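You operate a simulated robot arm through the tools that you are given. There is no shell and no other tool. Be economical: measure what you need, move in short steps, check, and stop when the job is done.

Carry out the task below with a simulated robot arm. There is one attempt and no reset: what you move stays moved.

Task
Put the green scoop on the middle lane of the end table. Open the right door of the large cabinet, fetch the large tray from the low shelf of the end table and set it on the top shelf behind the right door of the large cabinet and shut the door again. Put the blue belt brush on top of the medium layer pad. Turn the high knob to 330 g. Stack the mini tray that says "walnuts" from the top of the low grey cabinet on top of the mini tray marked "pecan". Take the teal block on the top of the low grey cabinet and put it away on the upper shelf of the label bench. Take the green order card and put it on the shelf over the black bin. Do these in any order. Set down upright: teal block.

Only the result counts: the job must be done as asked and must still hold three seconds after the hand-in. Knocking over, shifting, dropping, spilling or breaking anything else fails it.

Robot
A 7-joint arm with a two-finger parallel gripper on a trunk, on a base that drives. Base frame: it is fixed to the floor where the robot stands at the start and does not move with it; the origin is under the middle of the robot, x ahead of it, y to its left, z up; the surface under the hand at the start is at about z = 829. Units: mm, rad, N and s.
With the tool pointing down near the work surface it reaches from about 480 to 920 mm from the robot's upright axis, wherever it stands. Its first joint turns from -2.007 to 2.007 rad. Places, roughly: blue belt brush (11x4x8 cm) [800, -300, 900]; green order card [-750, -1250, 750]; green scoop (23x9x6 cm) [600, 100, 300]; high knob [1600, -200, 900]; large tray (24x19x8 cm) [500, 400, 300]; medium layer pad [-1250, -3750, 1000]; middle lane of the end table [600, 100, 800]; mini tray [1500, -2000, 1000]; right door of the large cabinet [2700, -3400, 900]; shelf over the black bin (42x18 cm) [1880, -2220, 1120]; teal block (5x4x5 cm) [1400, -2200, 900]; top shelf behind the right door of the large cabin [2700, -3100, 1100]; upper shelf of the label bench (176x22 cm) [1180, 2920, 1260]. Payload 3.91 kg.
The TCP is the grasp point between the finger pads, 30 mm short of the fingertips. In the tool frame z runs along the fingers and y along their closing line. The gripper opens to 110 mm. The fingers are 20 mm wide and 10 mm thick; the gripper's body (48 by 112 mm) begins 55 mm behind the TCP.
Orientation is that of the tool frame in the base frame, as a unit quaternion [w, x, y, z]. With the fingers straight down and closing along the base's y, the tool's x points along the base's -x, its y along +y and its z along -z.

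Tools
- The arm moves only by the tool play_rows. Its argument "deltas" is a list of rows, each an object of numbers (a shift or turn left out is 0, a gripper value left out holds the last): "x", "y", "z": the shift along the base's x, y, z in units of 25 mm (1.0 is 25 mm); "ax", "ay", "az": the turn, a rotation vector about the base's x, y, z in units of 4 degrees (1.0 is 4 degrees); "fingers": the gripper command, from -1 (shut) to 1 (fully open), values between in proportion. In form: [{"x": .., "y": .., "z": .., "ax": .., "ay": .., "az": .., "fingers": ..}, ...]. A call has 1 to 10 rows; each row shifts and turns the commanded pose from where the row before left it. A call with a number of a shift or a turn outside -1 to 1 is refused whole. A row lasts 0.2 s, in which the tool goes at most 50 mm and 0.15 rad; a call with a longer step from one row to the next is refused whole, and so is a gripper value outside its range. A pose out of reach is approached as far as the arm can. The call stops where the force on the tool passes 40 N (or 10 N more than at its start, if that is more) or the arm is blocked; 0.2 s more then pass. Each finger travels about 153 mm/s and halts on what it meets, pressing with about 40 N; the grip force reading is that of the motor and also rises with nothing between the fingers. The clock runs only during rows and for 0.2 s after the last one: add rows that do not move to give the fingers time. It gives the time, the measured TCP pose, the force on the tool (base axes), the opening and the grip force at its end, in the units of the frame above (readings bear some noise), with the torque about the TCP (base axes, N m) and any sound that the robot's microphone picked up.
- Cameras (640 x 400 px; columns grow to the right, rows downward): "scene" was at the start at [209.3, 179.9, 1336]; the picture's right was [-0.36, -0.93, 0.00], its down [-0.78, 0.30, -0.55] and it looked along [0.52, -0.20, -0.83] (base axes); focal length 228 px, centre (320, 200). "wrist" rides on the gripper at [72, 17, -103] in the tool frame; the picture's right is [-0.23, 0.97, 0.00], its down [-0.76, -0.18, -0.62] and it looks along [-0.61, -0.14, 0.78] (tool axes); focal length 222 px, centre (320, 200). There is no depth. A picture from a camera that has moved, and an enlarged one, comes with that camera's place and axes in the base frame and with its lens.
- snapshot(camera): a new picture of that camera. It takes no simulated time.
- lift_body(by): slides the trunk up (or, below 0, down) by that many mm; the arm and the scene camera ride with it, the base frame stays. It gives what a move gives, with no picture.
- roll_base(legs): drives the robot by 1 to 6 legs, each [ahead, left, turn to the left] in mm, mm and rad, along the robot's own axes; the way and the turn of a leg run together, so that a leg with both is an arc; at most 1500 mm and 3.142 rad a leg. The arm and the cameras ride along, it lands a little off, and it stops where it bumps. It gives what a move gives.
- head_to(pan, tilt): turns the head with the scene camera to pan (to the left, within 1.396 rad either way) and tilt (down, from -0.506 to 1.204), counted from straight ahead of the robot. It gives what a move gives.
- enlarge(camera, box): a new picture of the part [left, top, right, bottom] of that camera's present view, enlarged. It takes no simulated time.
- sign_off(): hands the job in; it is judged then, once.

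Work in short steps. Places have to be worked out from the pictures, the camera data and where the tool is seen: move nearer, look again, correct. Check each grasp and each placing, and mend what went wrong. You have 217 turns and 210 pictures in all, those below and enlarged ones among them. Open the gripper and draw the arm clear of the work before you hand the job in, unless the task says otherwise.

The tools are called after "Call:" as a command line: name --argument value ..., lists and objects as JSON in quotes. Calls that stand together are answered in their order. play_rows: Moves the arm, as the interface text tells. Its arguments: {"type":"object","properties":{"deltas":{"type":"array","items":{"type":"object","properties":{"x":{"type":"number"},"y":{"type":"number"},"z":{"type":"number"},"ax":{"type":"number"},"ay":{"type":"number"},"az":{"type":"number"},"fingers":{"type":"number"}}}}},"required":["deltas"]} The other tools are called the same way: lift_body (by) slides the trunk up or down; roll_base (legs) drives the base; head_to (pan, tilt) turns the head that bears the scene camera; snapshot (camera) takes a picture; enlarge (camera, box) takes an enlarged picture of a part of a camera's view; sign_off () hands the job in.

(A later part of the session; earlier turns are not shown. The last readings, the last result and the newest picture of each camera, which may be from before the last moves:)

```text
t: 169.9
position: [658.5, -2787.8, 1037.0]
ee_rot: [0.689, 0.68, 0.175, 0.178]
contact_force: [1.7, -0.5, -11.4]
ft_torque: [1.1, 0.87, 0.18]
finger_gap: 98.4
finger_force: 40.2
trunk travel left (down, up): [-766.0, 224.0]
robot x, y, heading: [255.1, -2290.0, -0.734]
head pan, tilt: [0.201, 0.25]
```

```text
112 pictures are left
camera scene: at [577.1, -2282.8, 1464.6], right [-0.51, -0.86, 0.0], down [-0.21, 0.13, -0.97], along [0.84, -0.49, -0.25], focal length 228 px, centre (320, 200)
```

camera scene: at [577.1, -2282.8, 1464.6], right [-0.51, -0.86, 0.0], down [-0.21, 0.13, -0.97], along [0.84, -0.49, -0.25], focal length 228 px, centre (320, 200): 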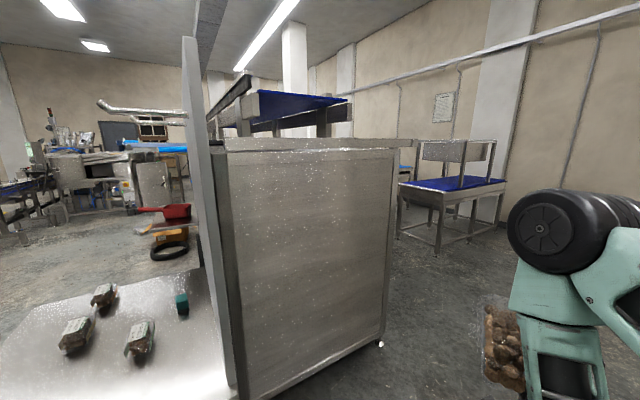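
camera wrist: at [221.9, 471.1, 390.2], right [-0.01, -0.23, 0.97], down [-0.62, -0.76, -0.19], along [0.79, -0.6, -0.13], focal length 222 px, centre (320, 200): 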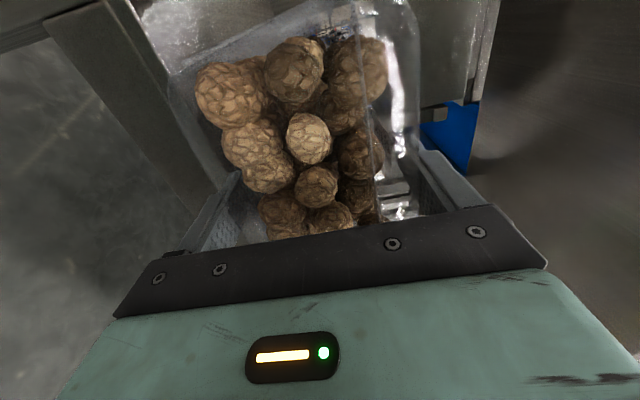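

Large cabinet identified: x≈1520–3000, front at y≈-3400. I drive round its corner to view the doors.

Call:
roll_base --legs '[[826, -508, 0], [826, -508, 0]]'

Call:
head_to --pan 0.8 --tilt 0.25

Call:
snapshot --camera "scene"

```text
t: 179.7
position: [1197.3, -4656.4, 1038.7]
ee_rot: [0.69, 0.681, 0.172, 0.176]
contact_force: [2.0, -1.7, -11.6]
ft_torque: [1.18, 0.85, 0.18]
finger_gap: 98.5
finger_force: 39.7
trunk travel left (down, up): [-766.0, 224.0]
robot x, y, heading: [794.6, -4152.8, -0.741]
head pan, tilt: [0.201, 0.25]
```

```text
t: 180.7
position: [1197.5, -4656.0, 1036.2]
ee_rot: [0.69, 0.681, 0.172, 0.176]
contact_force: [0.2, -0.2, -7.5]
ft_torque: [0.56, 0.32, 0.0]
finger_gap: 98.5
finger_force: 41.0
trunk travel left (down, up): [-766.0, 224.0]
robot x, y, heading: [798.4, -4158.2, -0.74]
head pan, tilt: [0.799, 0.25]
```

```text
111 pictures are left
camera scene: at [1133.8, -4096.6, 1464.6], right [0.06, -1.0, 0.0], down [-0.25, -0.01, -0.97], along [0.97, 0.06, -0.25], focal length 228 px, centre (320, 200)
```

scene: 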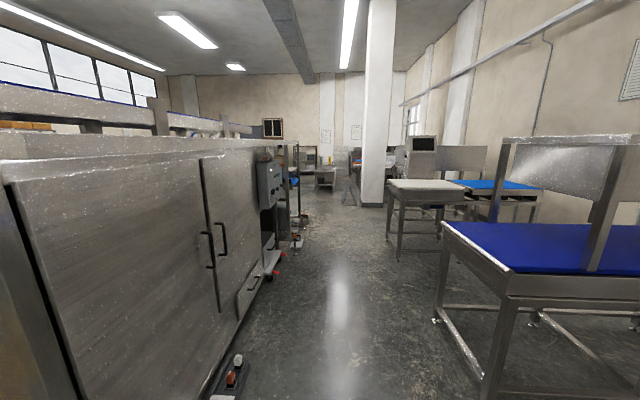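

Doors with bar handles seen; right door handle ≈(2376, -3420, 900). I'll park the tray temporarily on the blue-topped table opposite (edge y≈-4880). Drive there, then view its surface.

Call:
roll_base --legs '[[1020, 888, 0]]'

Call:
roll_base --legs '[[0, 0, -0.497]]'

Call:
head_to --pan -0.1 --tilt 0.6

Call:
snapshot --camera "scene"

```text
t: 187.4
position: [2555.7, -4680.1, 1037.1]
ee_rot: [0.69, 0.68, 0.173, 0.178]
contact_force: [0.2, -1.4, -7.2]
ft_torque: [0.52, 0.32, 0.01]
finger_gap: 98.7
finger_force: 40.9
trunk travel left (down, up): [-766.0, 224.0]
robot x, y, heading: [2156.5, -4182.6, -0.732]
head pan, tilt: [0.799, 0.25]
```

```text
t: 189.3
position: [2268.1, -4812.5, 1038.0]
ee_rot: [0.712, 0.702, -0.001, 0.001]
contact_force: [0.0, -0.9, -7.3]
ft_torque: [0.63, 0.02, -0.02]
finger_gap: 98.1
finger_force: 41.0
trunk travel left (down, up): [-766.0, 224.0]
robot x, y, heading: [2154.1, -4184.8, -1.235]
head pan, tilt: [0.799, 0.25]
```

```text
t: 190.5
position: [2268.2, -4811.5, 1037.8]
ee_rot: [0.712, 0.702, 0.0, 0.001]
contact_force: [-1.7, 1.4, -5.1]
ft_torque: [-0.09, -0.23, -0.2]
finger_gap: 98.3
finger_force: 39.8
trunk travel left (down, up): [-766.0, 224.0]
robot x, y, heading: [2150.3, -4188.5, -1.237]
head pan, tilt: [-0.099, 0.6]
```

```text
110 pictures are left
camera scene: at [2414.7, -4337.2, 1432.4], right [-0.97, -0.23, 0.0], down [-0.13, 0.55, -0.83], along [0.19, -0.8, -0.56], focal length 228 px, centre (320, 200)
```

scene: 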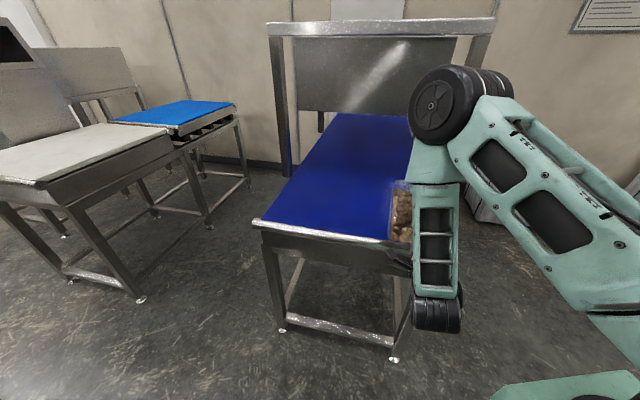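

Blue table: front edge y≈-4935, top z≈885. I move the tray over its edge so that the gripped part stays overhanging.

Call:
roll_base --legs '[[99, 29, 0]]'

Call:
lift_body --by -75

Call:
snapshot --camera "wrist"

Call:
enlarge --camera "scene" --box '[230, 170, 470, 320]'

```text
t: 191.6
position: [2328.3, -4898.0, 1036.6]
ee_rot: [0.712, 0.702, -0.001, 0.0]
contact_force: [1.4, -1.5, -12.7]
ft_torque: [1.52, 0.21, 0.18]
finger_gap: 98.7
finger_force: 40.5
trunk travel left (down, up): [-766.0, 224.0]
robot x, y, heading: [2211.7, -4267.9, -1.239]
head pan, tilt: [-0.099, 0.6]
```

```text
t: 192.8
position: [2327.5, -4897.0, 963.0]
ee_rot: [0.711, 0.703, -0.001, 0.001]
contact_force: [-1.3, 2.1, -6.1]
ft_torque: [-0.04, -0.19, -0.18]
finger_gap: 98.1
finger_force: 38.6
trunk travel left (down, up): [-691.0, 299.0]
robot x, y, heading: [2211.1, -4267.5, -1.235]
head pan, tilt: [-0.099, 0.6]
```

```text
109 pictures are left
camera wrist: at [2401.6, -4792.0, 976.5], right [-0.23, 0.01, 0.97], down [-0.76, 0.62, -0.19], along [-0.61, -0.78, -0.13], focal length 222 px, centre (320, 200)
```

wrist: 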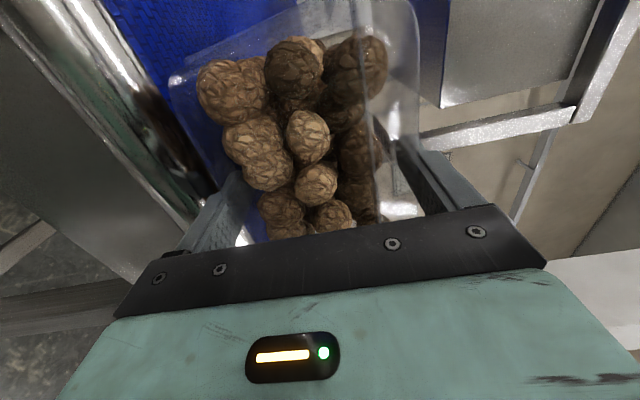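

```text
2.67 times, centred on (350, 245) of scene
camera zoom: at [2474.8, -4422.0, 1357.4], right [-0.97, -0.23, 0.0], down [-0.13, 0.55, -0.82], along [0.19, -0.8, -0.57], focal length 609 px, centre (240, 80)
```

zoom: 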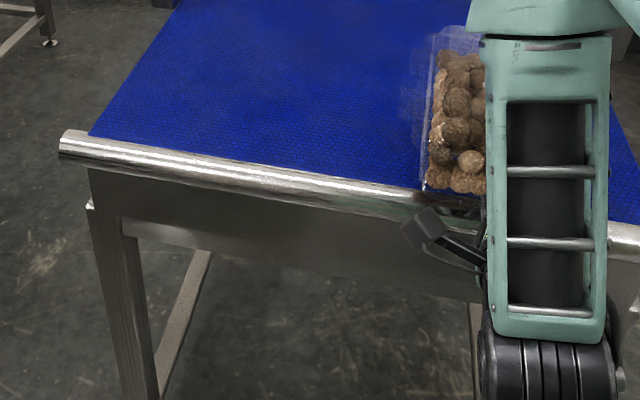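

The table has a roller nose (front ≈-4880). I back up 42 mm so the lower finger clears it, then lower to contact.

Call:
roll_base --legs '[[-39.7, 13.8, 0]]'

Call:
lift_body --by -60

Call:
snapshot --camera "wrist"

Call:
enlarge --camera "scene" --box '[330, 170, 490, 300]'

```text
t: 193.6
position: [2329.5, -4855.5, 962.8]
ee_rot: [0.711, 0.703, 0.0, 0.0]
contact_force: [-1.9, 1.8, -5.9]
ft_torque: [-0.02, -0.14, -0.16]
finger_gap: 98.3
finger_force: 38.9
trunk travel left (down, up): [-691.0, 299.0]
robot x, y, heading: [2209.8, -4227.3, -1.235]
head pan, tilt: [-0.099, 0.6]
```

```text
t: 194.3
position: [2329.7, -4857.2, 935.1]
ee_rot: [0.724, 0.69, 0.0, 0.001]
contact_force: [-3.5, 5.6, 21.1]
ft_torque: [-1.33, -0.37, 0.3]
finger_gap: 97.2
finger_force: 40.3
trunk travel left (down, up): [-654.0, 336.0]
robot x, y, heading: [2215.9, -4227.9, -1.241]
head pan, tilt: [-0.099, 0.6]
stopped: the force on the tool passed its limit at 63 N (the readings are from after the stop); the commanded pose is now the measured one
```

```text
107 pictures are left
camera wrist: at [2402.2, -4750.3, 945.2], right [-0.23, 0.05, 0.97], down [-0.76, 0.61, -0.21], along [-0.61, -0.79, -0.11], focal length 222 px, centre (320, 200)
```

wrist: 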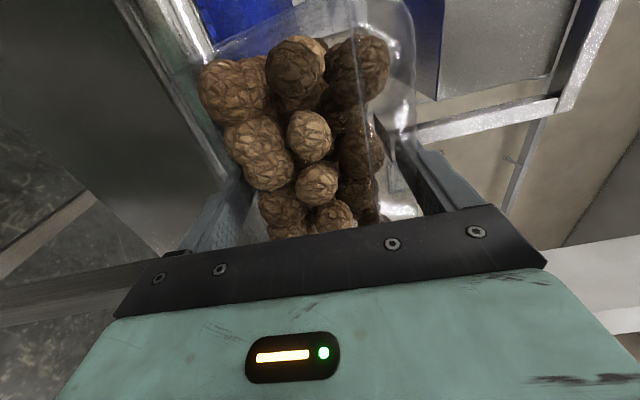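

```text
3.08 times, centred on (410, 235) of scene
camera zoom: at [2474.6, -4379.1, 1320.5], right [-0.97, -0.23, 0.0], down [-0.13, 0.55, -0.83], along [0.19, -0.8, -0.56], focal length 703 px, centre (43, 92)
```

zoom: 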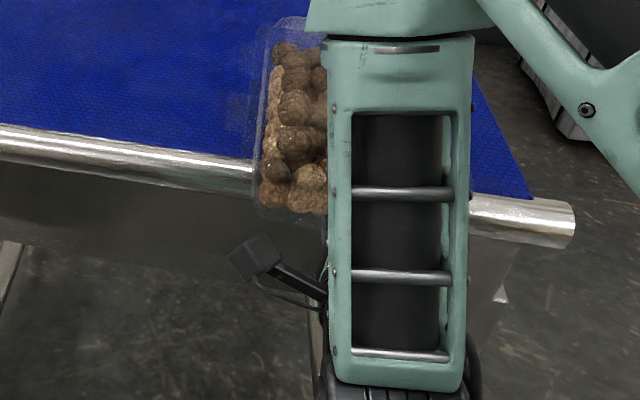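

The tray rests across belt and roller. I open the gripper and check that it stays.

Call:
play_rows --deltas '[{"fingers": 0.9}, {"fingers": 1}, {"fingers": 1}]'

Call:
enlarge --camera "scene" --box '[330, 170, 490, 300]'

```text
t: 195.1
position: [2330.3, -4855.9, 931.5]
ee_rot: [0.721, 0.693, 0.0, 0.001]
contact_force: [-0.2, 0.5, 0.4]
ft_torque: [0.05, 0.0, 0.02]
finger_gap: 110.1
finger_force: 0.1
trunk travel left (down, up): [-654.0, 336.0]
robot x, y, heading: [2213.9, -4229.1, -1.241]
head pan, tilt: [-0.099, 0.6]
```

```text
3.08 times, centred on (410, 235) of scene
camera zoom: at [2474.7, -4379.8, 1320.5], right [-0.97, -0.23, 0.0], down [-0.13, 0.55, -0.83], along [0.19, -0.8, -0.56], focal length 703 px, centre (43, 92)
```

zoom: 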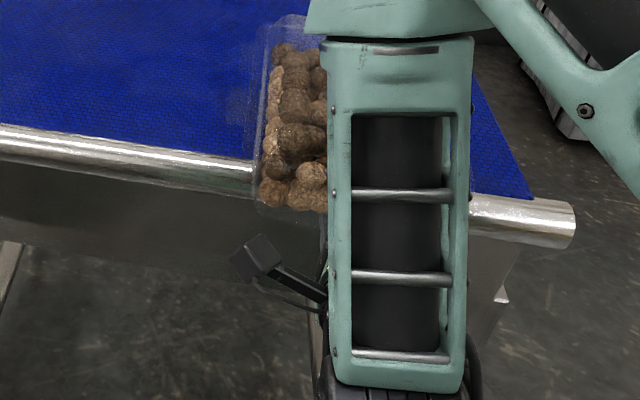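

Tray stays put. I withdraw straight back and turn round toward the cabinet in stages.

Call:
roll_base --legs '[[-142, 48.6, 0], [0, 0, 1.57], [229, -184, 0], [0, 0, 1.57]]'

Call:
head_to --pan -0.3 --tilt 0.4

Call:
snapshot --camera "scene"

Call:
snapshot --camera "wrist"

```text
t: 205.7
position: [2378.3, -3545.9, 932.3]
ee_rot: [0.002, 0.003, 0.694, 0.72]
contact_force: [0.4, 0.8, 0.4]
ft_torque: [0.01, 0.03, 0.0]
finger_gap: 110.0
finger_force: 0.0
trunk travel left (down, up): [-654.0, 336.0]
robot x, y, heading: [2492.1, -4178.0, 1.899]
head pan, tilt: [-0.099, 0.6]
```

```text
t: 206.4
position: [2378.6, -3546.0, 933.2]
ee_rot: [0.002, 0.003, 0.693, 0.721]
contact_force: [0.4, -0.2, -0.2]
ft_torque: [0.01, 0.01, -0.01]
finger_gap: 109.9
finger_force: 0.0
trunk travel left (down, up): [-654.0, 336.0]
robot x, y, heading: [2489.2, -4175.7, 1.894]
head pan, tilt: [-0.3, 0.4]
```

```text
104 pictures are left
camera scene: at [2248.5, -4013.9, 1338.7], right [1.0, 0.03, 0.0], down [0.01, -0.39, -0.92], along [-0.02, 0.92, -0.39], focal length 228 px, centre (320, 200)
```

scene: 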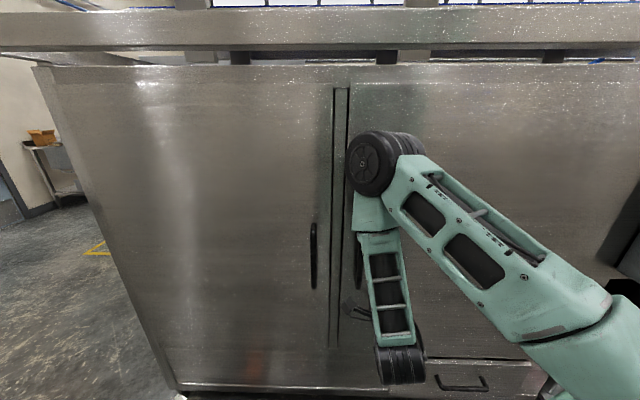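

```text
103 pictures are left
camera wrist: at [2306.4, -3647.2, 943.9], right [0.23, -0.04, 0.97], down [0.76, -0.62, -0.2], along [0.61, 0.78, -0.11], focal length 222 px, centre (320, 200)
```

wrist: 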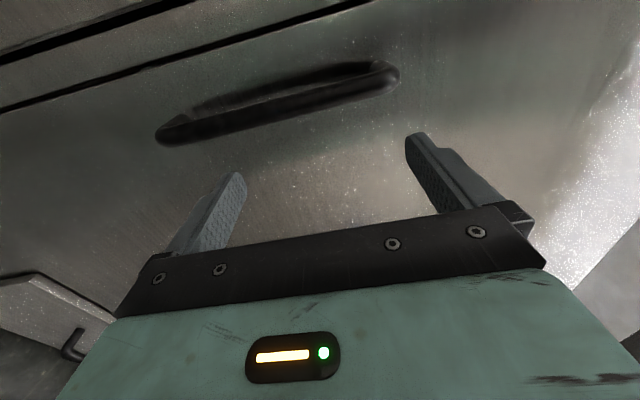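

Right door's vertical bar handle: x≈2354, z 800–1000. I roll the hand 90° so the fingers close horizontally around it.

Call:
play_rows --deltas '[{"ay": 1}, {"ay": 1}, {"ay": 1}, {"ay": 1}, {"ay": 1}, {"ay": 1}, {"ay": 1}, {"ay": 1}, {"ay": 1}, {"ay": 1}]'

Call:
play_rows --deltas '[{"ay": 1}, {"ay": 1}, {"ay": 1}, {"ay": 1}, {"ay": 1}, {"ay": 1}, {"ay": 1}, {"ay": 1}, {"ay": 1}, {"ay": 1}]'

Call:
play_rows --deltas '[{"ay": 1, "x": -0.5}, {"ay": 1, "x": -0.5}, {"ay": 0.5}]'

Call:
snapshot --camera "wrist"

```text
t: 208.7
position: [2379.1, -3545.7, 933.0]
ee_rot: [-0.236, 0.25, 0.652, 0.676]
contact_force: [-0.7, 0.0, -0.1]
ft_torque: [-0.05, -0.03, 0.0]
finger_gap: 110.0
finger_force: 0.1
trunk travel left (down, up): [-654.0, 336.0]
robot x, y, heading: [2490.0, -4173.6, 1.892]
head pan, tilt: [-0.3, 0.4]
```

```text
t: 210.8
position: [2374.5, -3537.5, 938.7]
ee_rot: [-0.444, 0.467, 0.532, 0.55]
contact_force: [0.6, 0.1, 0.3]
ft_torque: [0.02, -0.01, 0.0]
finger_gap: 110.1
finger_force: 0.0
out of reach, approached as far as the arm can: row 10
trunk travel left (down, up): [-654.0, 336.0]
robot x, y, heading: [2490.2, -4175.0, 1.895]
head pan, tilt: [-0.3, 0.4]
```

```text
t: 211.7
position: [2344.3, -3527.3, 943.3]
ee_rot: [-0.488, 0.512, 0.493, 0.507]
contact_force: [-0.3, -0.3, -0.5]
ft_torque: [0.0, 0.02, 0.03]
finger_gap: 109.8
finger_force: 0.0
out of reach, approached as far as the arm can: row 1, 2, 3
trunk travel left (down, up): [-654.0, 336.0]
robot x, y, heading: [2491.5, -4177.2, 1.894]
head pan, tilt: [-0.3, 0.4]
```

```text
102 pictures are left
camera wrist: at [2358.6, -3628.2, 1015.5], right [0.97, -0.04, -0.23], down [-0.2, -0.62, -0.75], along [-0.11, 0.78, -0.62], focal length 222 px, centre (320, 200)
```

wrist: 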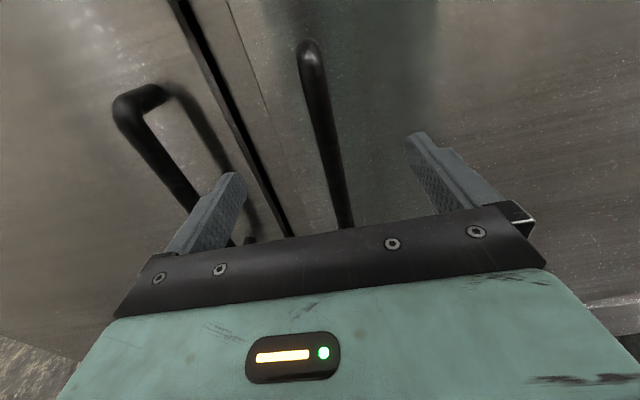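

The fingers straddle the bar. I narrow to 60 mm, centre and approach.

Call:
play_rows --deltas '[{"fingers": 0.1, "x": 0.5, "z": -0.5}, {"y": 0.8, "z": -0.5}, {"y": 0.8}, {"y": 0.6}]'

Call:
snapshot --camera "wrist"

```text
t: 212.7
position: [2353.0, -3462.4, 924.1]
ee_rot: [-0.489, 0.512, 0.492, 0.507]
contact_force: [-0.9, -0.7, 0.0]
ft_torque: [-0.01, 0.01, 0.04]
finger_gap: 60.7
finger_force: 0.1
out of reach, approached as far as the arm can: row 1
trunk travel left (down, up): [-654.0, 336.0]
robot x, y, heading: [2489.2, -4176.6, 1.895]
head pan, tilt: [-0.3, 0.4]
```

```text
101 pictures are left
camera wrist: at [2367.5, -3564.8, 995.2], right [0.97, -0.04, -0.23], down [-0.2, -0.62, -0.76], along [-0.11, 0.78, -0.61], focal length 222 px, centre (320, 200)
```

wrist: 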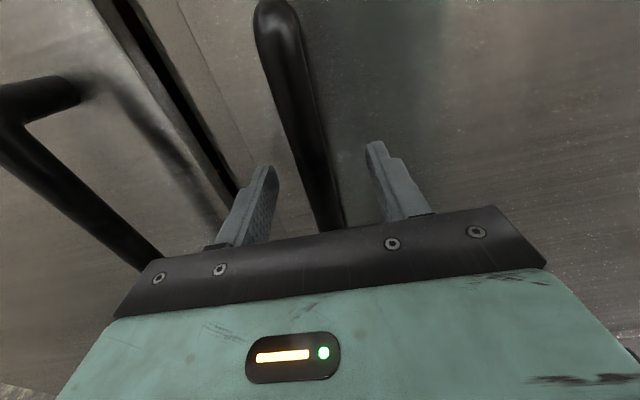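

Bar appears to be at about the TCP depth. I close on it.

Call:
play_rows --deltas '[{"y": 0.2, "fingers": -1}, {"fingers": -1}, {}]'

Call:
snapshot --camera "wrist"

```text
t: 213.4
position: [2353.2, -3460.4, 924.1]
ee_rot: [-0.488, 0.512, 0.492, 0.507]
contact_force: [-1.1, -30.0, -0.7]
ft_torque: [0.49, -0.15, 0.05]
finger_gap: 17.8
finger_force: 45.4
trunk travel left (down, up): [-654.0, 336.0]
robot x, y, heading: [2490.4, -4176.6, 1.901]
head pan, tilt: [-0.3, 0.4]
```

```text
100 pictures are left
camera wrist: at [2367.2, -3561.8, 995.2], right [0.97, -0.04, -0.23], down [-0.2, -0.62, -0.76], along [-0.11, 0.78, -0.61], focal length 222 px, centre (320, 200)
```

wrist: 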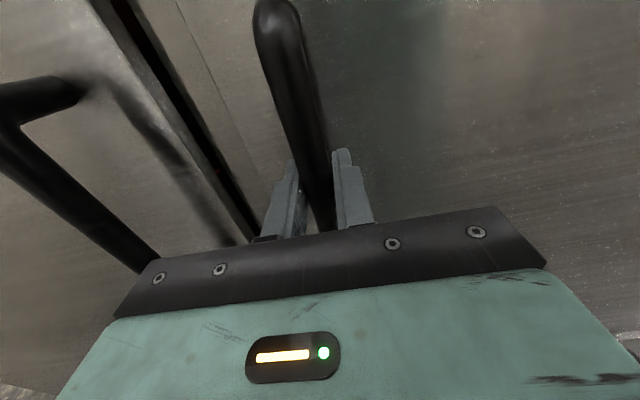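

Handle is gripped. I pull gently with the arm first.

Call:
play_rows --deltas '[{"y": -0.4}, {"y": -0.6}, {"y": -0.8, "x": 0.05}, {"y": -0.8, "x": 0.1}, {"y": -0.8, "x": 0.1}]'

Call:
snapshot --camera "scene"

```text
t: 214.6
position: [2358.7, -3517.5, 924.8]
ee_rot: [-0.478, 0.518, 0.496, 0.507]
contact_force: [3.0, 1.3, -14.5]
ft_torque: [0.85, 0.5, 0.07]
finger_gap: 17.7
finger_force: 44.6
out of reach, approached as far as the arm can: row 4, 5
trunk travel left (down, up): [-654.0, 336.0]
robot x, y, heading: [2490.2, -4175.5, 1.893]
head pan, tilt: [-0.3, 0.4]
stopped in row 5: the force on the tool passed its limit at 52 N (the readings are from after the stop); the commanded pose is now the measured one
```

```text
99 pictures are left
camera scene: at [2249.2, -4013.1, 1338.7], right [1.0, 0.03, 0.0], down [0.01, -0.39, -0.92], along [-0.02, 0.92, -0.39], focal length 228 px, centre (320, 200)
```

scene: 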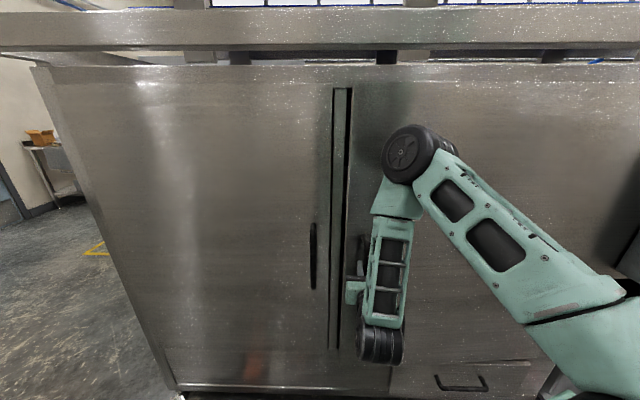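

Door is following. I continue the pull by backing the base.

Call:
roll_base --legs '[[-90, 32, 0]]'

Call:
snapshot --camera "scene"

```text
t: 215.5
position: [2364.9, -3559.8, 926.4]
ee_rot: [-0.472, 0.52, 0.493, 0.513]
contact_force: [2.6, 0.4, -0.5]
ft_torque: [0.24, 0.85, -0.04]
finger_gap: 17.7
finger_force: 45.1
trunk travel left (down, up): [-654.0, 336.0]
robot x, y, heading: [2491.4, -4219.6, 1.895]
head pan, tilt: [-0.3, 0.4]
stopped in leg 1: the force on the tool passed its limit at 47 N (the readings are from after the stop); the commanded pose is now the measured one
```

```text
98 pictures are left
camera scene: at [2249.4, -4057.8, 1338.9], right [1.0, 0.02, 0.0], down [0.01, -0.39, -0.92], along [-0.02, 0.92, -0.39], focal length 228 px, centre (320, 200)
```

scene: 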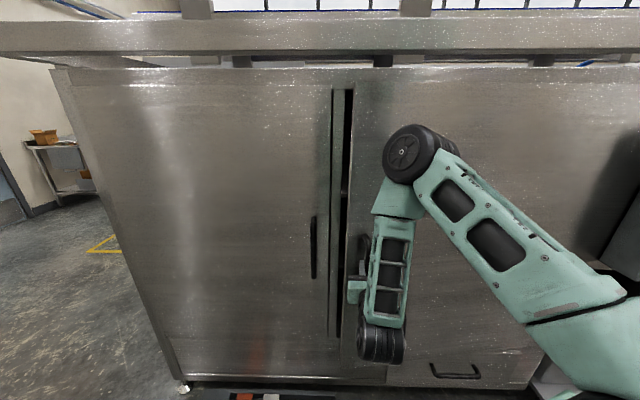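

Call:
roll_base --legs '[[-81, 11, 0]]'

Call:
snapshot --camera "scene"

```text
t: 217.0
position: [2386.5, -3639.3, 925.5]
ee_rot: [-0.47, 0.521, 0.491, 0.517]
contact_force: [2.4, 0.4, 1.1]
ft_torque: [0.05, 0.99, 0.01]
finger_gap: 17.9
finger_force: 45.1
trunk travel left (down, up): [-654.0, 336.0]
robot x, y, heading: [2508.4, -4301.2, 1.894]
head pan, tilt: [-0.3, 0.4]
stopped in leg 1: the force on the tool passed its limit at 41 N (the readings are from after the stop); the commanded pose is now the measured one
```

```text
97 pictures are left
camera scene: at [2265.6, -4138.4, 1338.8], right [1.0, 0.02, 0.0], down [0.01, -0.39, -0.92], along [-0.02, 0.92, -0.39], focal length 228 px, centre (320, 200)
```

scene: 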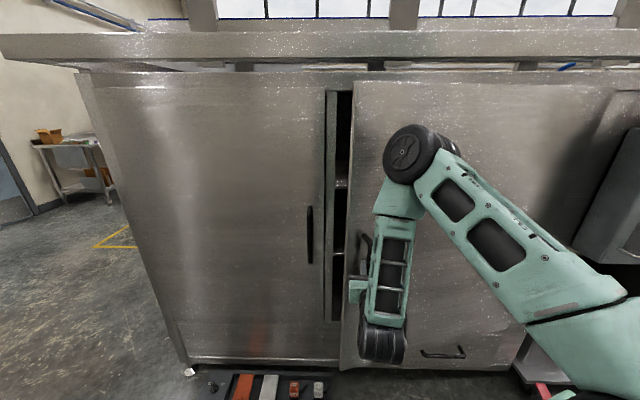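

Door is open ~14°. I release the handle, back off, and shift left to push the door from its inner side.

Call:
play_rows --deltas '[{"fingers": 0.2}, {"fingers": 0.2}]'

Call:
roll_base --legs '[[-47, 16, 0], [75, 208, 0]]'

Call:
snapshot --camera "scene"

```text
t: 217.6
position: [2385.5, -3639.9, 925.0]
ee_rot: [-0.468, 0.521, 0.491, 0.518]
contact_force: [-0.6, 0.3, 0.1]
ft_torque: [0.0, 0.01, -0.01]
finger_gap: 65.7
finger_force: 0.1
trunk travel left (down, up): [-654.0, 336.0]
robot x, y, heading: [2503.2, -4302.7, 1.894]
head pan, tilt: [-0.3, 0.4]
```

```text
t: 219.8
position: [2162.3, -3684.5, 926.1]
ee_rot: [-0.469, 0.52, 0.492, 0.517]
contact_force: [-0.2, 0.3, -0.2]
ft_torque: [-0.02, 0.03, -0.01]
finger_gap: 66.0
finger_force: 0.0
trunk travel left (down, up): [-654.0, 336.0]
robot x, y, heading: [2280.0, -4348.1, 1.892]
head pan, tilt: [-0.3, 0.4]
```

```text
96 pictures are left
camera scene: at [2042.7, -4182.6, 1338.8], right [1.0, 0.02, 0.0], down [0.01, -0.39, -0.92], along [-0.02, 0.92, -0.39], focal length 228 px, centre (320, 200)
```

scene: 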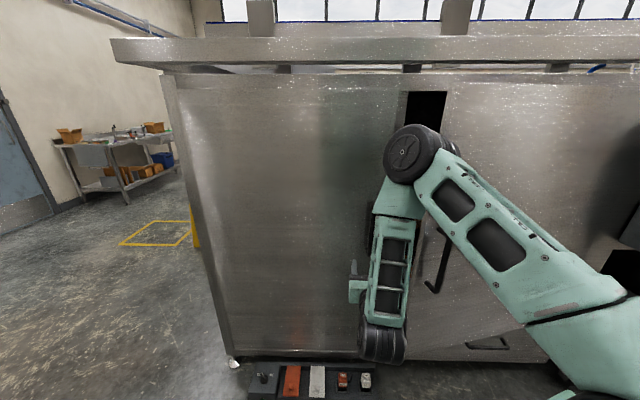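

I close the fingers and put the hand into the gap next to the door's edge.

Call:
play_rows --deltas '[{"fingers": -1}, {"fingers": -1}]'

Call:
roll_base --legs '[[103, -130, 0]]'

Call:
snapshot --camera "scene"

Call:
snapshot --camera "wrist"

```text
t: 220.4
position: [2163.2, -3683.7, 925.9]
ee_rot: [-0.469, 0.52, 0.491, 0.517]
contact_force: [0.2, 0.7, 0.2]
ft_torque: [0.0, 0.02, -0.01]
finger_gap: 0.0
finger_force: 37.9
trunk travel left (down, up): [-654.0, 336.0]
robot x, y, heading: [2282.3, -4348.4, 1.893]
head pan, tilt: [-0.3, 0.4]
```

```text
t: 221.8
position: [2237.6, -3561.8, 926.3]
ee_rot: [-0.472, 0.519, 0.494, 0.514]
contact_force: [0.6, 0.2, -0.3]
ft_torque: [0.02, 0.01, 0.03]
finger_gap: 0.2
finger_force: 38.2
trunk travel left (down, up): [-654.0, 336.0]
robot x, y, heading: [2360.9, -4218.5, 1.895]
head pan, tilt: [-0.3, 0.4]
stopped in leg 1: the robot was blocked; the commanded pose is now the measured one
```

```text
95 pictures are left
camera scene: at [2122.9, -4059.7, 1338.8], right [1.0, 0.02, 0.0], down [0.01, -0.39, -0.92], along [-0.02, 0.92, -0.39], focal length 228 px, centre (320, 200)
```

scene: 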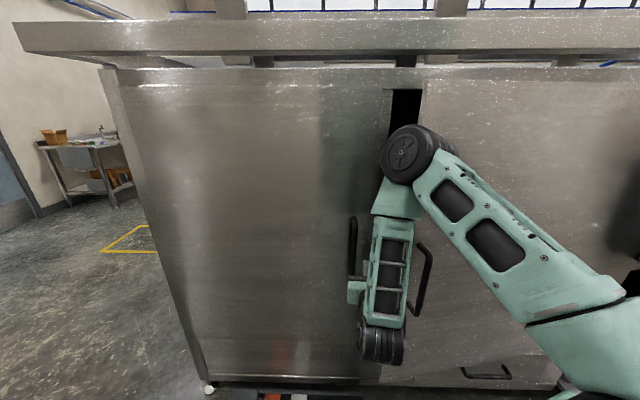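

```text
94 pictures are left
camera wrist: at [2248.4, -3663.2, 999.1], right [0.98, -0.07, -0.21], down [-0.21, -0.63, -0.75], along [-0.08, 0.77, -0.63], focal length 222 px, centre (320, 200)
```

wrist: 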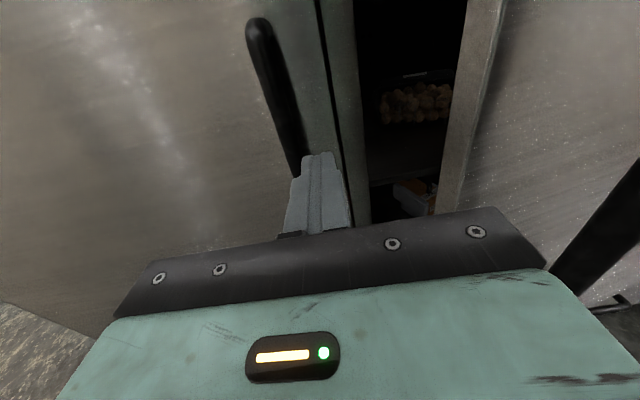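

Blocked lightly (probably elbow at the door). I use arm motion: push the fingers into the gap and sweep right.

Call:
play_rows --deltas '[{"x": 0.8, "y": 0.3}, {"x": 0.5, "y": 0.7}, {"y": 0.6}, {"x": 0.5}, {"x": 0.8}, {"x": 0.8}]'

Call:
snapshot --camera "scene"

Call:
snapshot --camera "wrist"

```text
t: 223.2
position: [2302.3, -3523.2, 925.9]
ee_rot: [-0.481, 0.517, 0.497, 0.505]
contact_force: [-10.2, -1.9, -1.2]
ft_torque: [-0.01, 0.11, -0.26]
finger_gap: 0.0
finger_force: 37.8
trunk travel left (down, up): [-654.0, 336.0]
robot x, y, heading: [2361.1, -4220.5, 1.902]
head pan, tilt: [-0.3, 0.4]
stopped in row 6: the force on the tool passed its limit at 54 N (the readings are from after the stop); the commanded pose is now the measured one
```

```text
93 pictures are left
camera scene: at [2121.8, -4060.1, 1338.7], right [1.0, 0.03, 0.0], down [0.01, -0.39, -0.92], along [-0.02, 0.92, -0.39], focal length 228 px, centre (320, 200)
```

scene: 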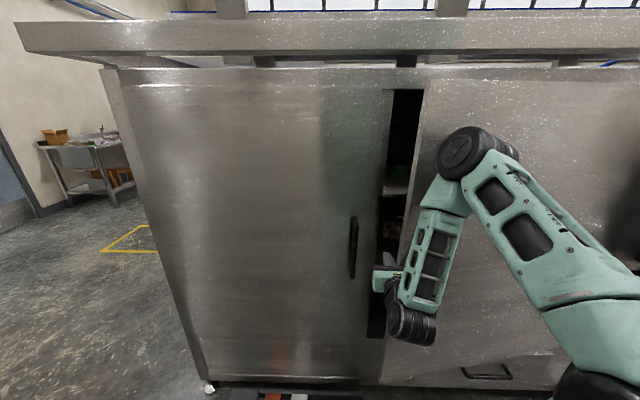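

```text
92 pictures are left
camera wrist: at [2315.2, -3624.2, 999.5], right [0.97, -0.05, -0.22], down [-0.2, -0.64, -0.74], along [-0.11, 0.77, -0.63], focal length 222 px, centre (320, 200)
```

wrist: 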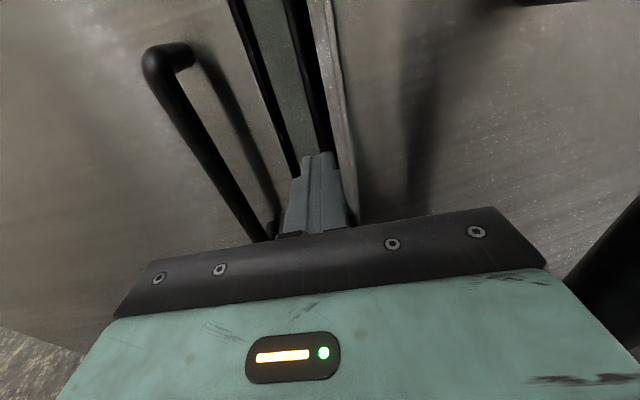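

Fingers are at the door's end face; I go 18 mm deeper, then yaw the hand 40° so the fingertips hook behind the door's edge.

Call:
play_rows --deltas '[{"x": -0.2, "y": 0.4}, {"y": 0.4}, {"az": -1}, {"az": -1}, {"az": -1}, {"az": -1}, {"az": -1}, {"az": -1}, {"az": -1}, {"az": -1}]'

Call:
snapshot --camera "wrist"

```text
t: 225.4
position: [2299.1, -3502.9, 925.7]
ee_rot: [-0.323, 0.634, 0.336, 0.618]
contact_force: [0.7, 0.6, -0.6]
ft_torque: [0.01, -0.01, 0.03]
finger_gap: 0.1
finger_force: 38.1
trunk travel left (down, up): [-654.0, 336.0]
robot x, y, heading: [2359.3, -4221.3, 1.894]
head pan, tilt: [-0.3, 0.4]
```

```text
91 pictures are left
camera wrist: at [2256.1, -3594.7, 999.5], right [0.8, -0.56, -0.22], down [-0.51, -0.43, -0.74], along [0.32, 0.71, -0.63], focal length 222 px, centre (320, 200)
```

wrist: 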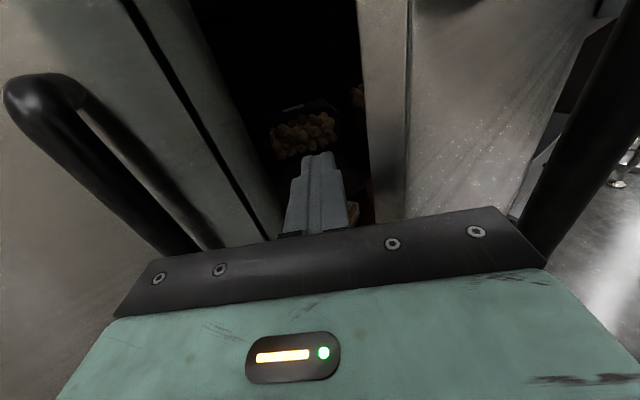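

Fingers are inside the gap. I move them in behind the edge and pull outward (−y).

Call:
play_rows --deltas '[{"x": 0.6, "y": 0.8}, {"x": 0.6, "y": 0.6, "az": -1}, {"az": -1, "x": 0.5}, {"az": -1, "x": 0.5}, {"az": -1}, {"y": -0.5}, {"y": -0.8}, {"y": -0.8}]'

Call:
snapshot --camera "wrist"

Call:
snapshot --camera "scene"

```text
t: 226.1
position: [2325.5, -3469.9, 925.7]
ee_rot: [-0.296, 0.651, 0.305, 0.629]
contact_force: [-9.7, -0.7, 0.6]
ft_torque: [0.06, -0.23, -0.52]
finger_gap: 0.1
finger_force: 37.5
trunk travel left (down, up): [-654.0, 336.0]
robot x, y, heading: [2360.8, -4222.1, 1.895]
head pan, tilt: [-0.3, 0.4]
stopped in row 3: the force on the tool passed its limit at 52 N (the readings are from after the stop); the commanded pose is now the measured one
```

```text
90 pictures are left
camera wrist: at [2274.7, -3556.0, 1000.3], right [0.74, -0.63, -0.23], down [-0.55, -0.38, -0.74], along [0.38, 0.68, -0.63], focal length 222 px, centre (320, 200)
```

wrist: 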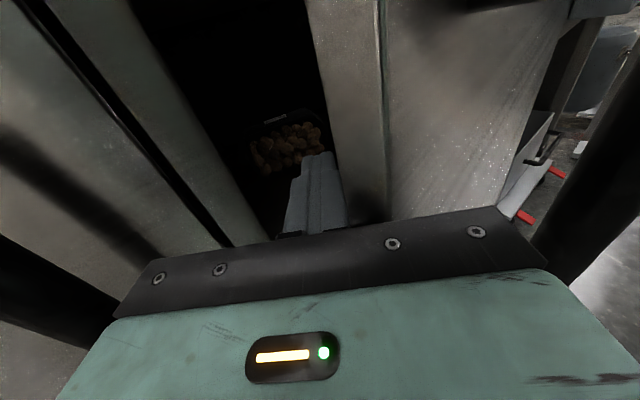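

```text
89 pictures are left
camera scene: at [2121.1, -4060.4, 1338.7], right [1.0, 0.03, 0.0], down [0.01, -0.39, -0.92], along [-0.02, 0.92, -0.39], focal length 228 px, centre (320, 200)
```

scene: 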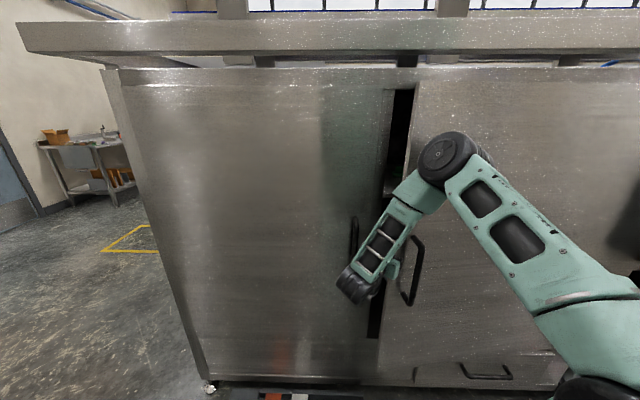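

Call:
play_rows --deltas '[{"az": -1, "y": -0.2, "x": -0.1}, {"az": -1, "y": -0.3}, {"az": -1, "y": -0.3, "x": 0.1}, {"az": -1, "y": -0.4, "x": 0.2}, {"az": -1, "y": -0.5, "x": 0.2}, {"az": -1, "y": -0.6, "x": 0.2}, {"y": -0.8}, {"y": -0.8}]'

Call:
snapshot --camera "wrist"

Call:
snapshot --camera "scene"

```text
t: 227.6
position: [2341.7, -3524.9, 926.1]
ee_rot: [-0.165, 0.701, 0.16, 0.675]
contact_force: [-4.2, 10.9, -3.0]
ft_torque: [-0.03, -0.12, -0.4]
finger_gap: 0.2
finger_force: 37.7
out of reach, approached as far as the arm can: row 7
trunk travel left (down, up): [-654.0, 336.0]
robot x, y, heading: [2361.7, -4219.9, 1.893]
head pan, tilt: [-0.3, 0.4]
stopped in row 7: the force on the tool passed its limit at 81 N (the readings are from after the stop); the commanded pose is now the measured one
```

```text
88 pictures are left
camera wrist: at [2260.3, -3584.9, 1000.3], right [0.43, -0.87, -0.24], down [-0.66, -0.12, -0.74], along [0.61, 0.48, -0.63], focal length 222 px, centre (320, 200)
```

wrist: 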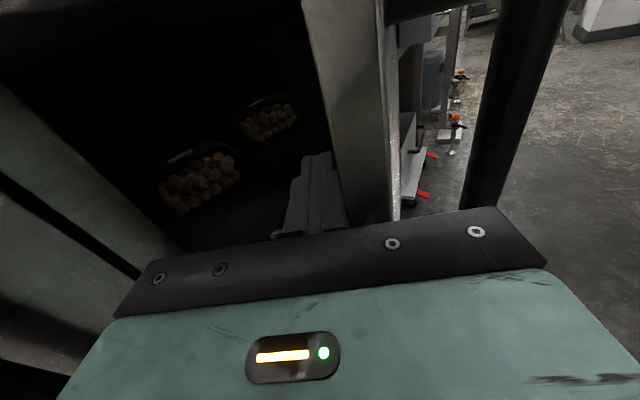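

```text
87 pictures are left
camera scene: at [2121.7, -4060.1, 1338.6], right [1.0, 0.03, 0.0], down [0.01, -0.39, -0.92], along [-0.02, 0.92, -0.39], focal length 228 px, centre (320, 200)
```

scene: 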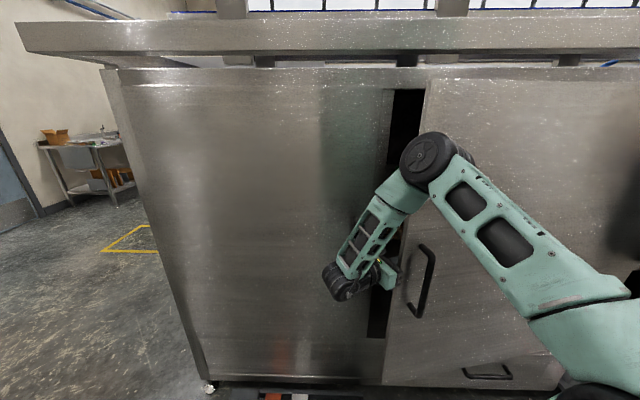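

Fingers are hooked behind the door's edge. I pull by backing the base.

Call:
roll_base --legs '[[-114, 38, 0]]'

Call:
snapshot --camera "scene"

```text
t: 228.9
position: [2341.4, -3646.6, 926.4]
ee_rot: [-0.164, 0.7, 0.16, 0.676]
contact_force: [0.8, 0.9, 0.0]
ft_torque: [0.04, 0.01, -0.05]
finger_gap: 0.1
finger_force: 37.9
trunk travel left (down, up): [-654.0, 336.0]
robot x, y, heading: [2364.0, -4345.6, 1.901]
head pan, tilt: [-0.3, 0.4]
```

```text
86 pictures are left
camera scene: at [2122.1, -4181.0, 1338.8], right [1.0, 0.03, 0.0], down [0.01, -0.39, -0.92], along [-0.02, 0.92, -0.39], focal length 228 px, centre (320, 200)
```

scene: 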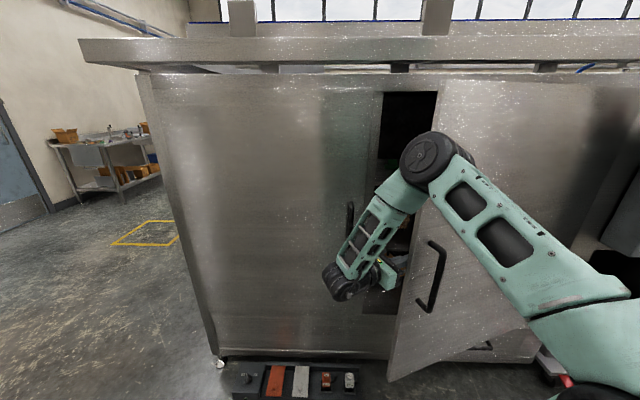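

The door swings freely (~20°). I sweep the base to the right to push it open further from inside.

Call:
roll_base --legs '[[-97, -284, 0]]'

Call:
snapshot --camera "scene"

```text
t: 230.0
position: [2385.7, -3647.9, 927.2]
ee_rot: [-0.183, 0.703, 0.173, 0.665]
contact_force: [-5.9, 9.0, -0.3]
ft_torque: [-0.04, -0.09, -0.54]
finger_gap: 0.0
finger_force: 37.1
trunk travel left (down, up): [-654.0, 336.0]
robot x, y, heading: [2429.1, -4345.5, 1.9]
head pan, tilt: [-0.3, 0.4]
stopped in leg 1: the robot was blocked; the commanded pose is now the measured one
```

```text
85 pictures are left
camera scene: at [2185.1, -4183.0, 1338.7], right [1.0, 0.03, 0.0], down [0.01, -0.39, -0.92], along [-0.03, 0.92, -0.39], focal length 228 px, centre (320, 200)
```

scene: 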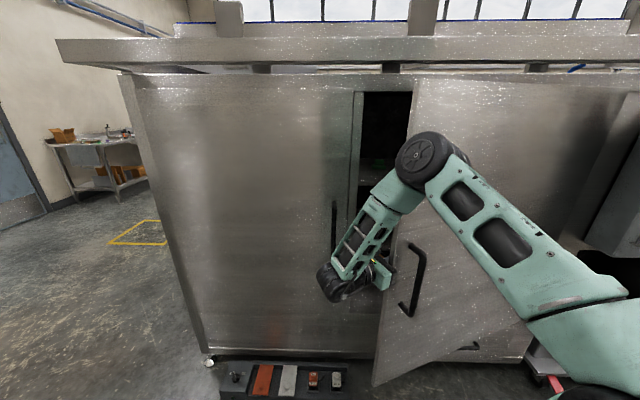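

The upper arm conflicts with the door's outer face. I withdraw to the left, turn right 60° so the arm reaches in from the left.

Call:
roll_base --legs '[[187, 549, 0], [0, 0, -1.047], [-197, 226, 0], [300, 262, 0]]'

Call:
head_to --pan -0.3 --tilt 0.4

Call:
snapshot --camera "scene"

```text
t: 239.7
position: [2134.0, -3566.2, 925.8]
ee_rot: [0.18, 0.693, -0.206, 0.667]
contact_force: [-0.4, 0.6, -0.4]
ft_torque: [0.02, -0.01, -0.01]
finger_gap: 0.2
finger_force: 37.6
trunk travel left (down, up): [-654.0, 336.0]
robot x, y, heading: [1549.8, -3947.2, 0.846]
head pan, tilt: [-0.3, 0.4]
```

```text
t: 240.3
position: [2133.0, -3567.6, 927.3]
ee_rot: [0.18, 0.693, -0.206, 0.667]
contact_force: [0.4, -0.9, 0.4]
ft_torque: [0.0, -0.01, 0.0]
finger_gap: 0.0
finger_force: 38.1
trunk travel left (down, up): [-654.0, 336.0]
robot x, y, heading: [1547.7, -3943.8, 0.844]
head pan, tilt: [-0.3, 0.4]
```

```text
84 pictures are left
camera scene: at [1568.5, -3655.1, 1338.8], right [0.52, -0.85, 0.0], down [-0.33, -0.2, -0.92], along [0.79, 0.48, -0.39], focal length 228 px, centre (320, 200)
```

scene: 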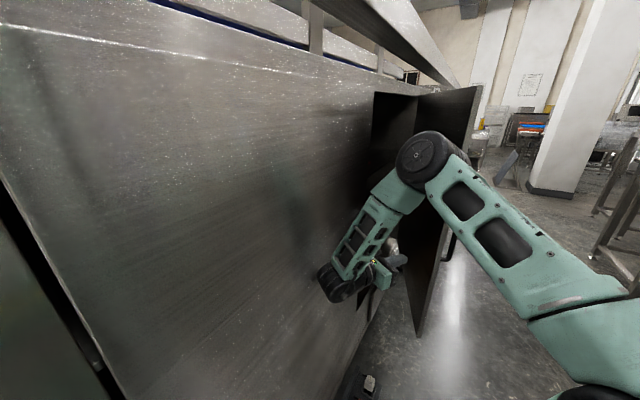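

The arm now comes from the left. I drive right/back to push the door open from inside.

Call:
roll_base --legs '[[191, -365, 0]]'

Call:
snapshot --camera "scene"

```text
t: 242.8
position: [2533.0, -3668.1, 927.8]
ee_rot: [0.179, 0.693, -0.206, 0.667]
contact_force: [0.3, -0.1, 0.9]
ft_torque: [0.0, 0.02, 0.0]
finger_gap: 0.0
finger_force: 38.1
trunk travel left (down, up): [-654.0, 336.0]
robot x, y, heading: [1944.2, -4049.2, 0.842]
head pan, tilt: [-0.3, 0.4]
```

```text
83 pictures are left
camera scene: at [1968.8, -3755.8, 1338.8], right [0.52, -0.85, 0.0], down [-0.33, -0.2, -0.92], along [0.79, 0.48, -0.39], focal length 228 px, centre (320, 200)
```

scene: 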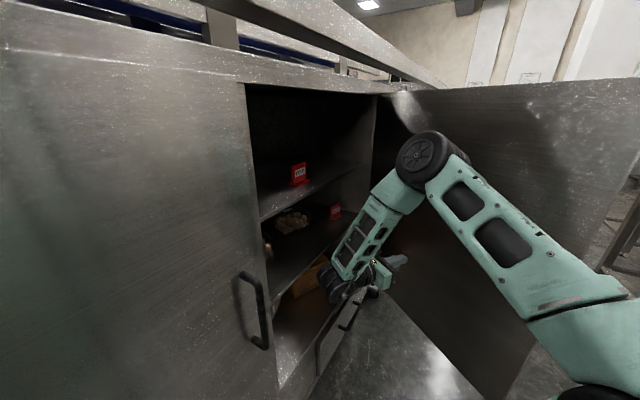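

The interior is visible. I push the door some more.

Call:
roll_base --legs '[[100, -320, 0]]'

Call:
snapshot --camera "scene"

```text
t: 245.0
position: [2838.7, -3805.5, 927.9]
ee_rot: [0.179, 0.693, -0.205, 0.667]
contact_force: [0.3, 0.1, 0.3]
ft_torque: [0.0, -0.02, 0.01]
finger_gap: 0.0
finger_force: 37.6
trunk travel left (down, up): [-654.0, 336.0]
robot x, y, heading: [2251.5, -4179.8, 0.847]
head pan, tilt: [-0.3, 0.4]
```

```text
82 pictures are left
camera scene: at [2273.3, -3892.6, 1338.8], right [0.52, -0.85, 0.0], down [-0.33, -0.2, -0.92], along [0.79, 0.48, -0.39], focal length 228 px, centre (320, 200)
```

scene: 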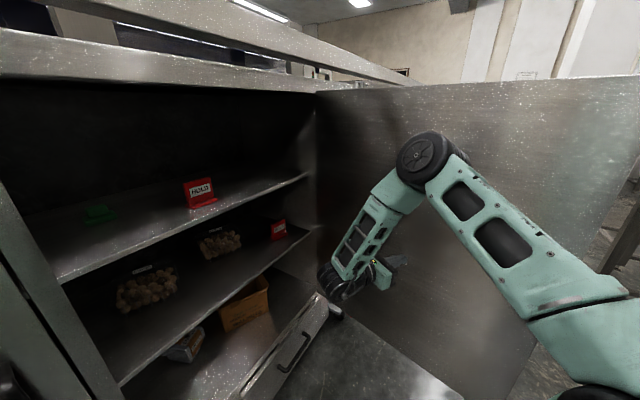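

The door is wide open and the top shelf (z≈1086) is clear at x≈2700–2900. Now I go back for the tray: move clear and rotate the hand back to closing-vertical.

Call:
roll_base --legs '[[-104, 308, 0]]'

Call:
play_rows --deltas '[{"ax": -0.98, "ay": -0.169, "az": 0.65}, {"ax": -0.98, "ay": -0.169, "az": 0.65}, {"ax": -0.98, "ay": -0.169, "az": 0.65}, {"ax": -0.98, "ay": -0.169, "az": 0.65}, {"ax": -0.98, "ay": -0.169, "az": 0.65}, {"ax": -0.98, "ay": -0.169, "az": 0.65}, {"ax": -0.98, "ay": -0.169, "az": 0.65}, {"ax": -0.98, "ay": -0.169, "az": 0.65}, {"ax": -0.98, "ay": -0.169, "az": 0.65}, {"ax": -0.98, "ay": -0.169, "az": 0.65}]'

Call:
play_rows --deltas '[{"ax": -0.98, "ay": -0.169, "az": 0.65}, {"ax": -0.98, "ay": -0.169, "az": 0.65}, {"ax": -0.98, "ay": -0.169, "az": 0.65}, {"ax": -0.98, "ay": -0.169, "az": 0.65}, {"ax": -0.98, "ay": -0.169, "az": 0.65}, {"ax": -0.98, "ay": -0.169, "az": 0.65}, {"ax": -0.98, "ay": -0.169, "az": 0.65}, {"ax": -0.98, "ay": -0.169, "az": 0.65}, {"ax": -0.98, "ay": -0.169, "az": 0.65}, {"ax": -0.98, "ay": -0.169, "az": 0.65}]'

Call:
play_rows --deltas '[{"ax": -0.98, "ay": -0.169, "az": 0.65, "fingers": 1}, {"ax": -0.98, "ay": -0.169, "az": 0.65}, {"ax": -0.98, "ay": -0.169, "az": 0.65}, {"ax": -0.98, "ay": -0.169, "az": 0.65}]'

```text
t: 247.2
position: [2541.2, -3681.5, 927.5]
ee_rot: [0.18, 0.693, -0.206, 0.667]
contact_force: [0.2, 0.0, -0.5]
ft_torque: [-0.01, -0.01, 0.01]
finger_gap: 0.0
finger_force: 37.6
trunk travel left (down, up): [-654.0, 336.0]
robot x, y, heading: [1959.5, -4055.2, 0.849]
head pan, tilt: [-0.3, 0.4]
```

```text
t: 249.4
position: [2540.2, -3682.1, 927.4]
ee_rot: [0.236, 0.581, 0.177, 0.758]
contact_force: [-0.5, 0.0, -0.8]
ft_torque: [0.0, 0.05, 0.0]
finger_gap: 0.0
finger_force: 37.7
trunk travel left (down, up): [-654.0, 336.0]
robot x, y, heading: [1950.1, -4057.4, 0.845]
head pan, tilt: [-0.3, 0.4]
```

```text
t: 251.6
position: [2541.1, -3680.9, 927.4]
ee_rot: [0.252, 0.371, 0.528, 0.721]
contact_force: [-0.2, 0.3, 0.1]
ft_torque: [-0.01, -0.01, -0.01]
finger_gap: 0.2
finger_force: 37.8
trunk travel left (down, up): [-654.0, 336.0]
robot x, y, heading: [1952.2, -4056.8, 0.845]
head pan, tilt: [-0.3, 0.4]
```

```text
t: 252.6
position: [2540.8, -3682.0, 925.6]
ee_rot: [0.247, 0.267, 0.647, 0.67]
contact_force: [1.2, 0.5, 0.3]
ft_torque: [0.04, -0.01, -0.01]
finger_gap: 110.2
finger_force: 0.0
trunk travel left (down, up): [-654.0, 336.0]
robot x, y, heading: [1956.7, -4057.4, 0.844]
head pan, tilt: [-0.3, 0.4]
```

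Hand orientation is right. I turn the base right by 137° toward the blue table and shift to face the tray.

Call:
roll_base --legs '[[0, 0, -2.396]]'

Call:
head_to --pan 0.2 --tilt 0.5

Call:
snapshot --camera "scene"

```text
t: 258.6
position: [1780.6, -4735.0, 926.1]
ee_rot: [0.714, 0.7, -0.013, 0.016]
contact_force: [-0.4, -1.0, -0.1]
ft_torque: [0.01, 0.01, -0.01]
finger_gap: 110.0
finger_force: 0.1
trunk travel left (down, up): [-654.0, 336.0]
robot x, y, heading: [1951.9, -4060.7, -1.554]
head pan, tilt: [-0.3, 0.4]
```

```text
t: 259.6
position: [1781.2, -4735.5, 927.2]
ee_rot: [0.715, 0.699, -0.014, 0.015]
contact_force: [-0.1, -0.4, 1.2]
ft_torque: [0.0, -0.01, 0.02]
finger_gap: 110.0
finger_force: 0.2
trunk travel left (down, up): [-654.0, 336.0]
robot x, y, heading: [1953.5, -4059.0, -1.546]
head pan, tilt: [0.201, 0.499]
```

```text
81 pictures are left
camera scene: at [2183.5, -4285.1, 1329.7], right [-0.98, -0.22, 0.0], down [-0.11, 0.47, -0.88], along [0.19, -0.86, -0.48], focal length 228 px, centre (320, 200)
```

scene: 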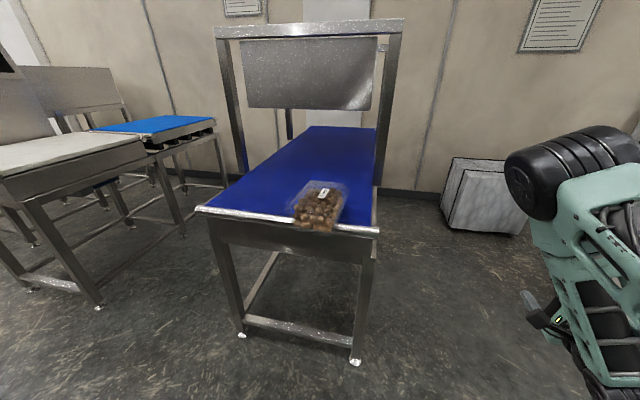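

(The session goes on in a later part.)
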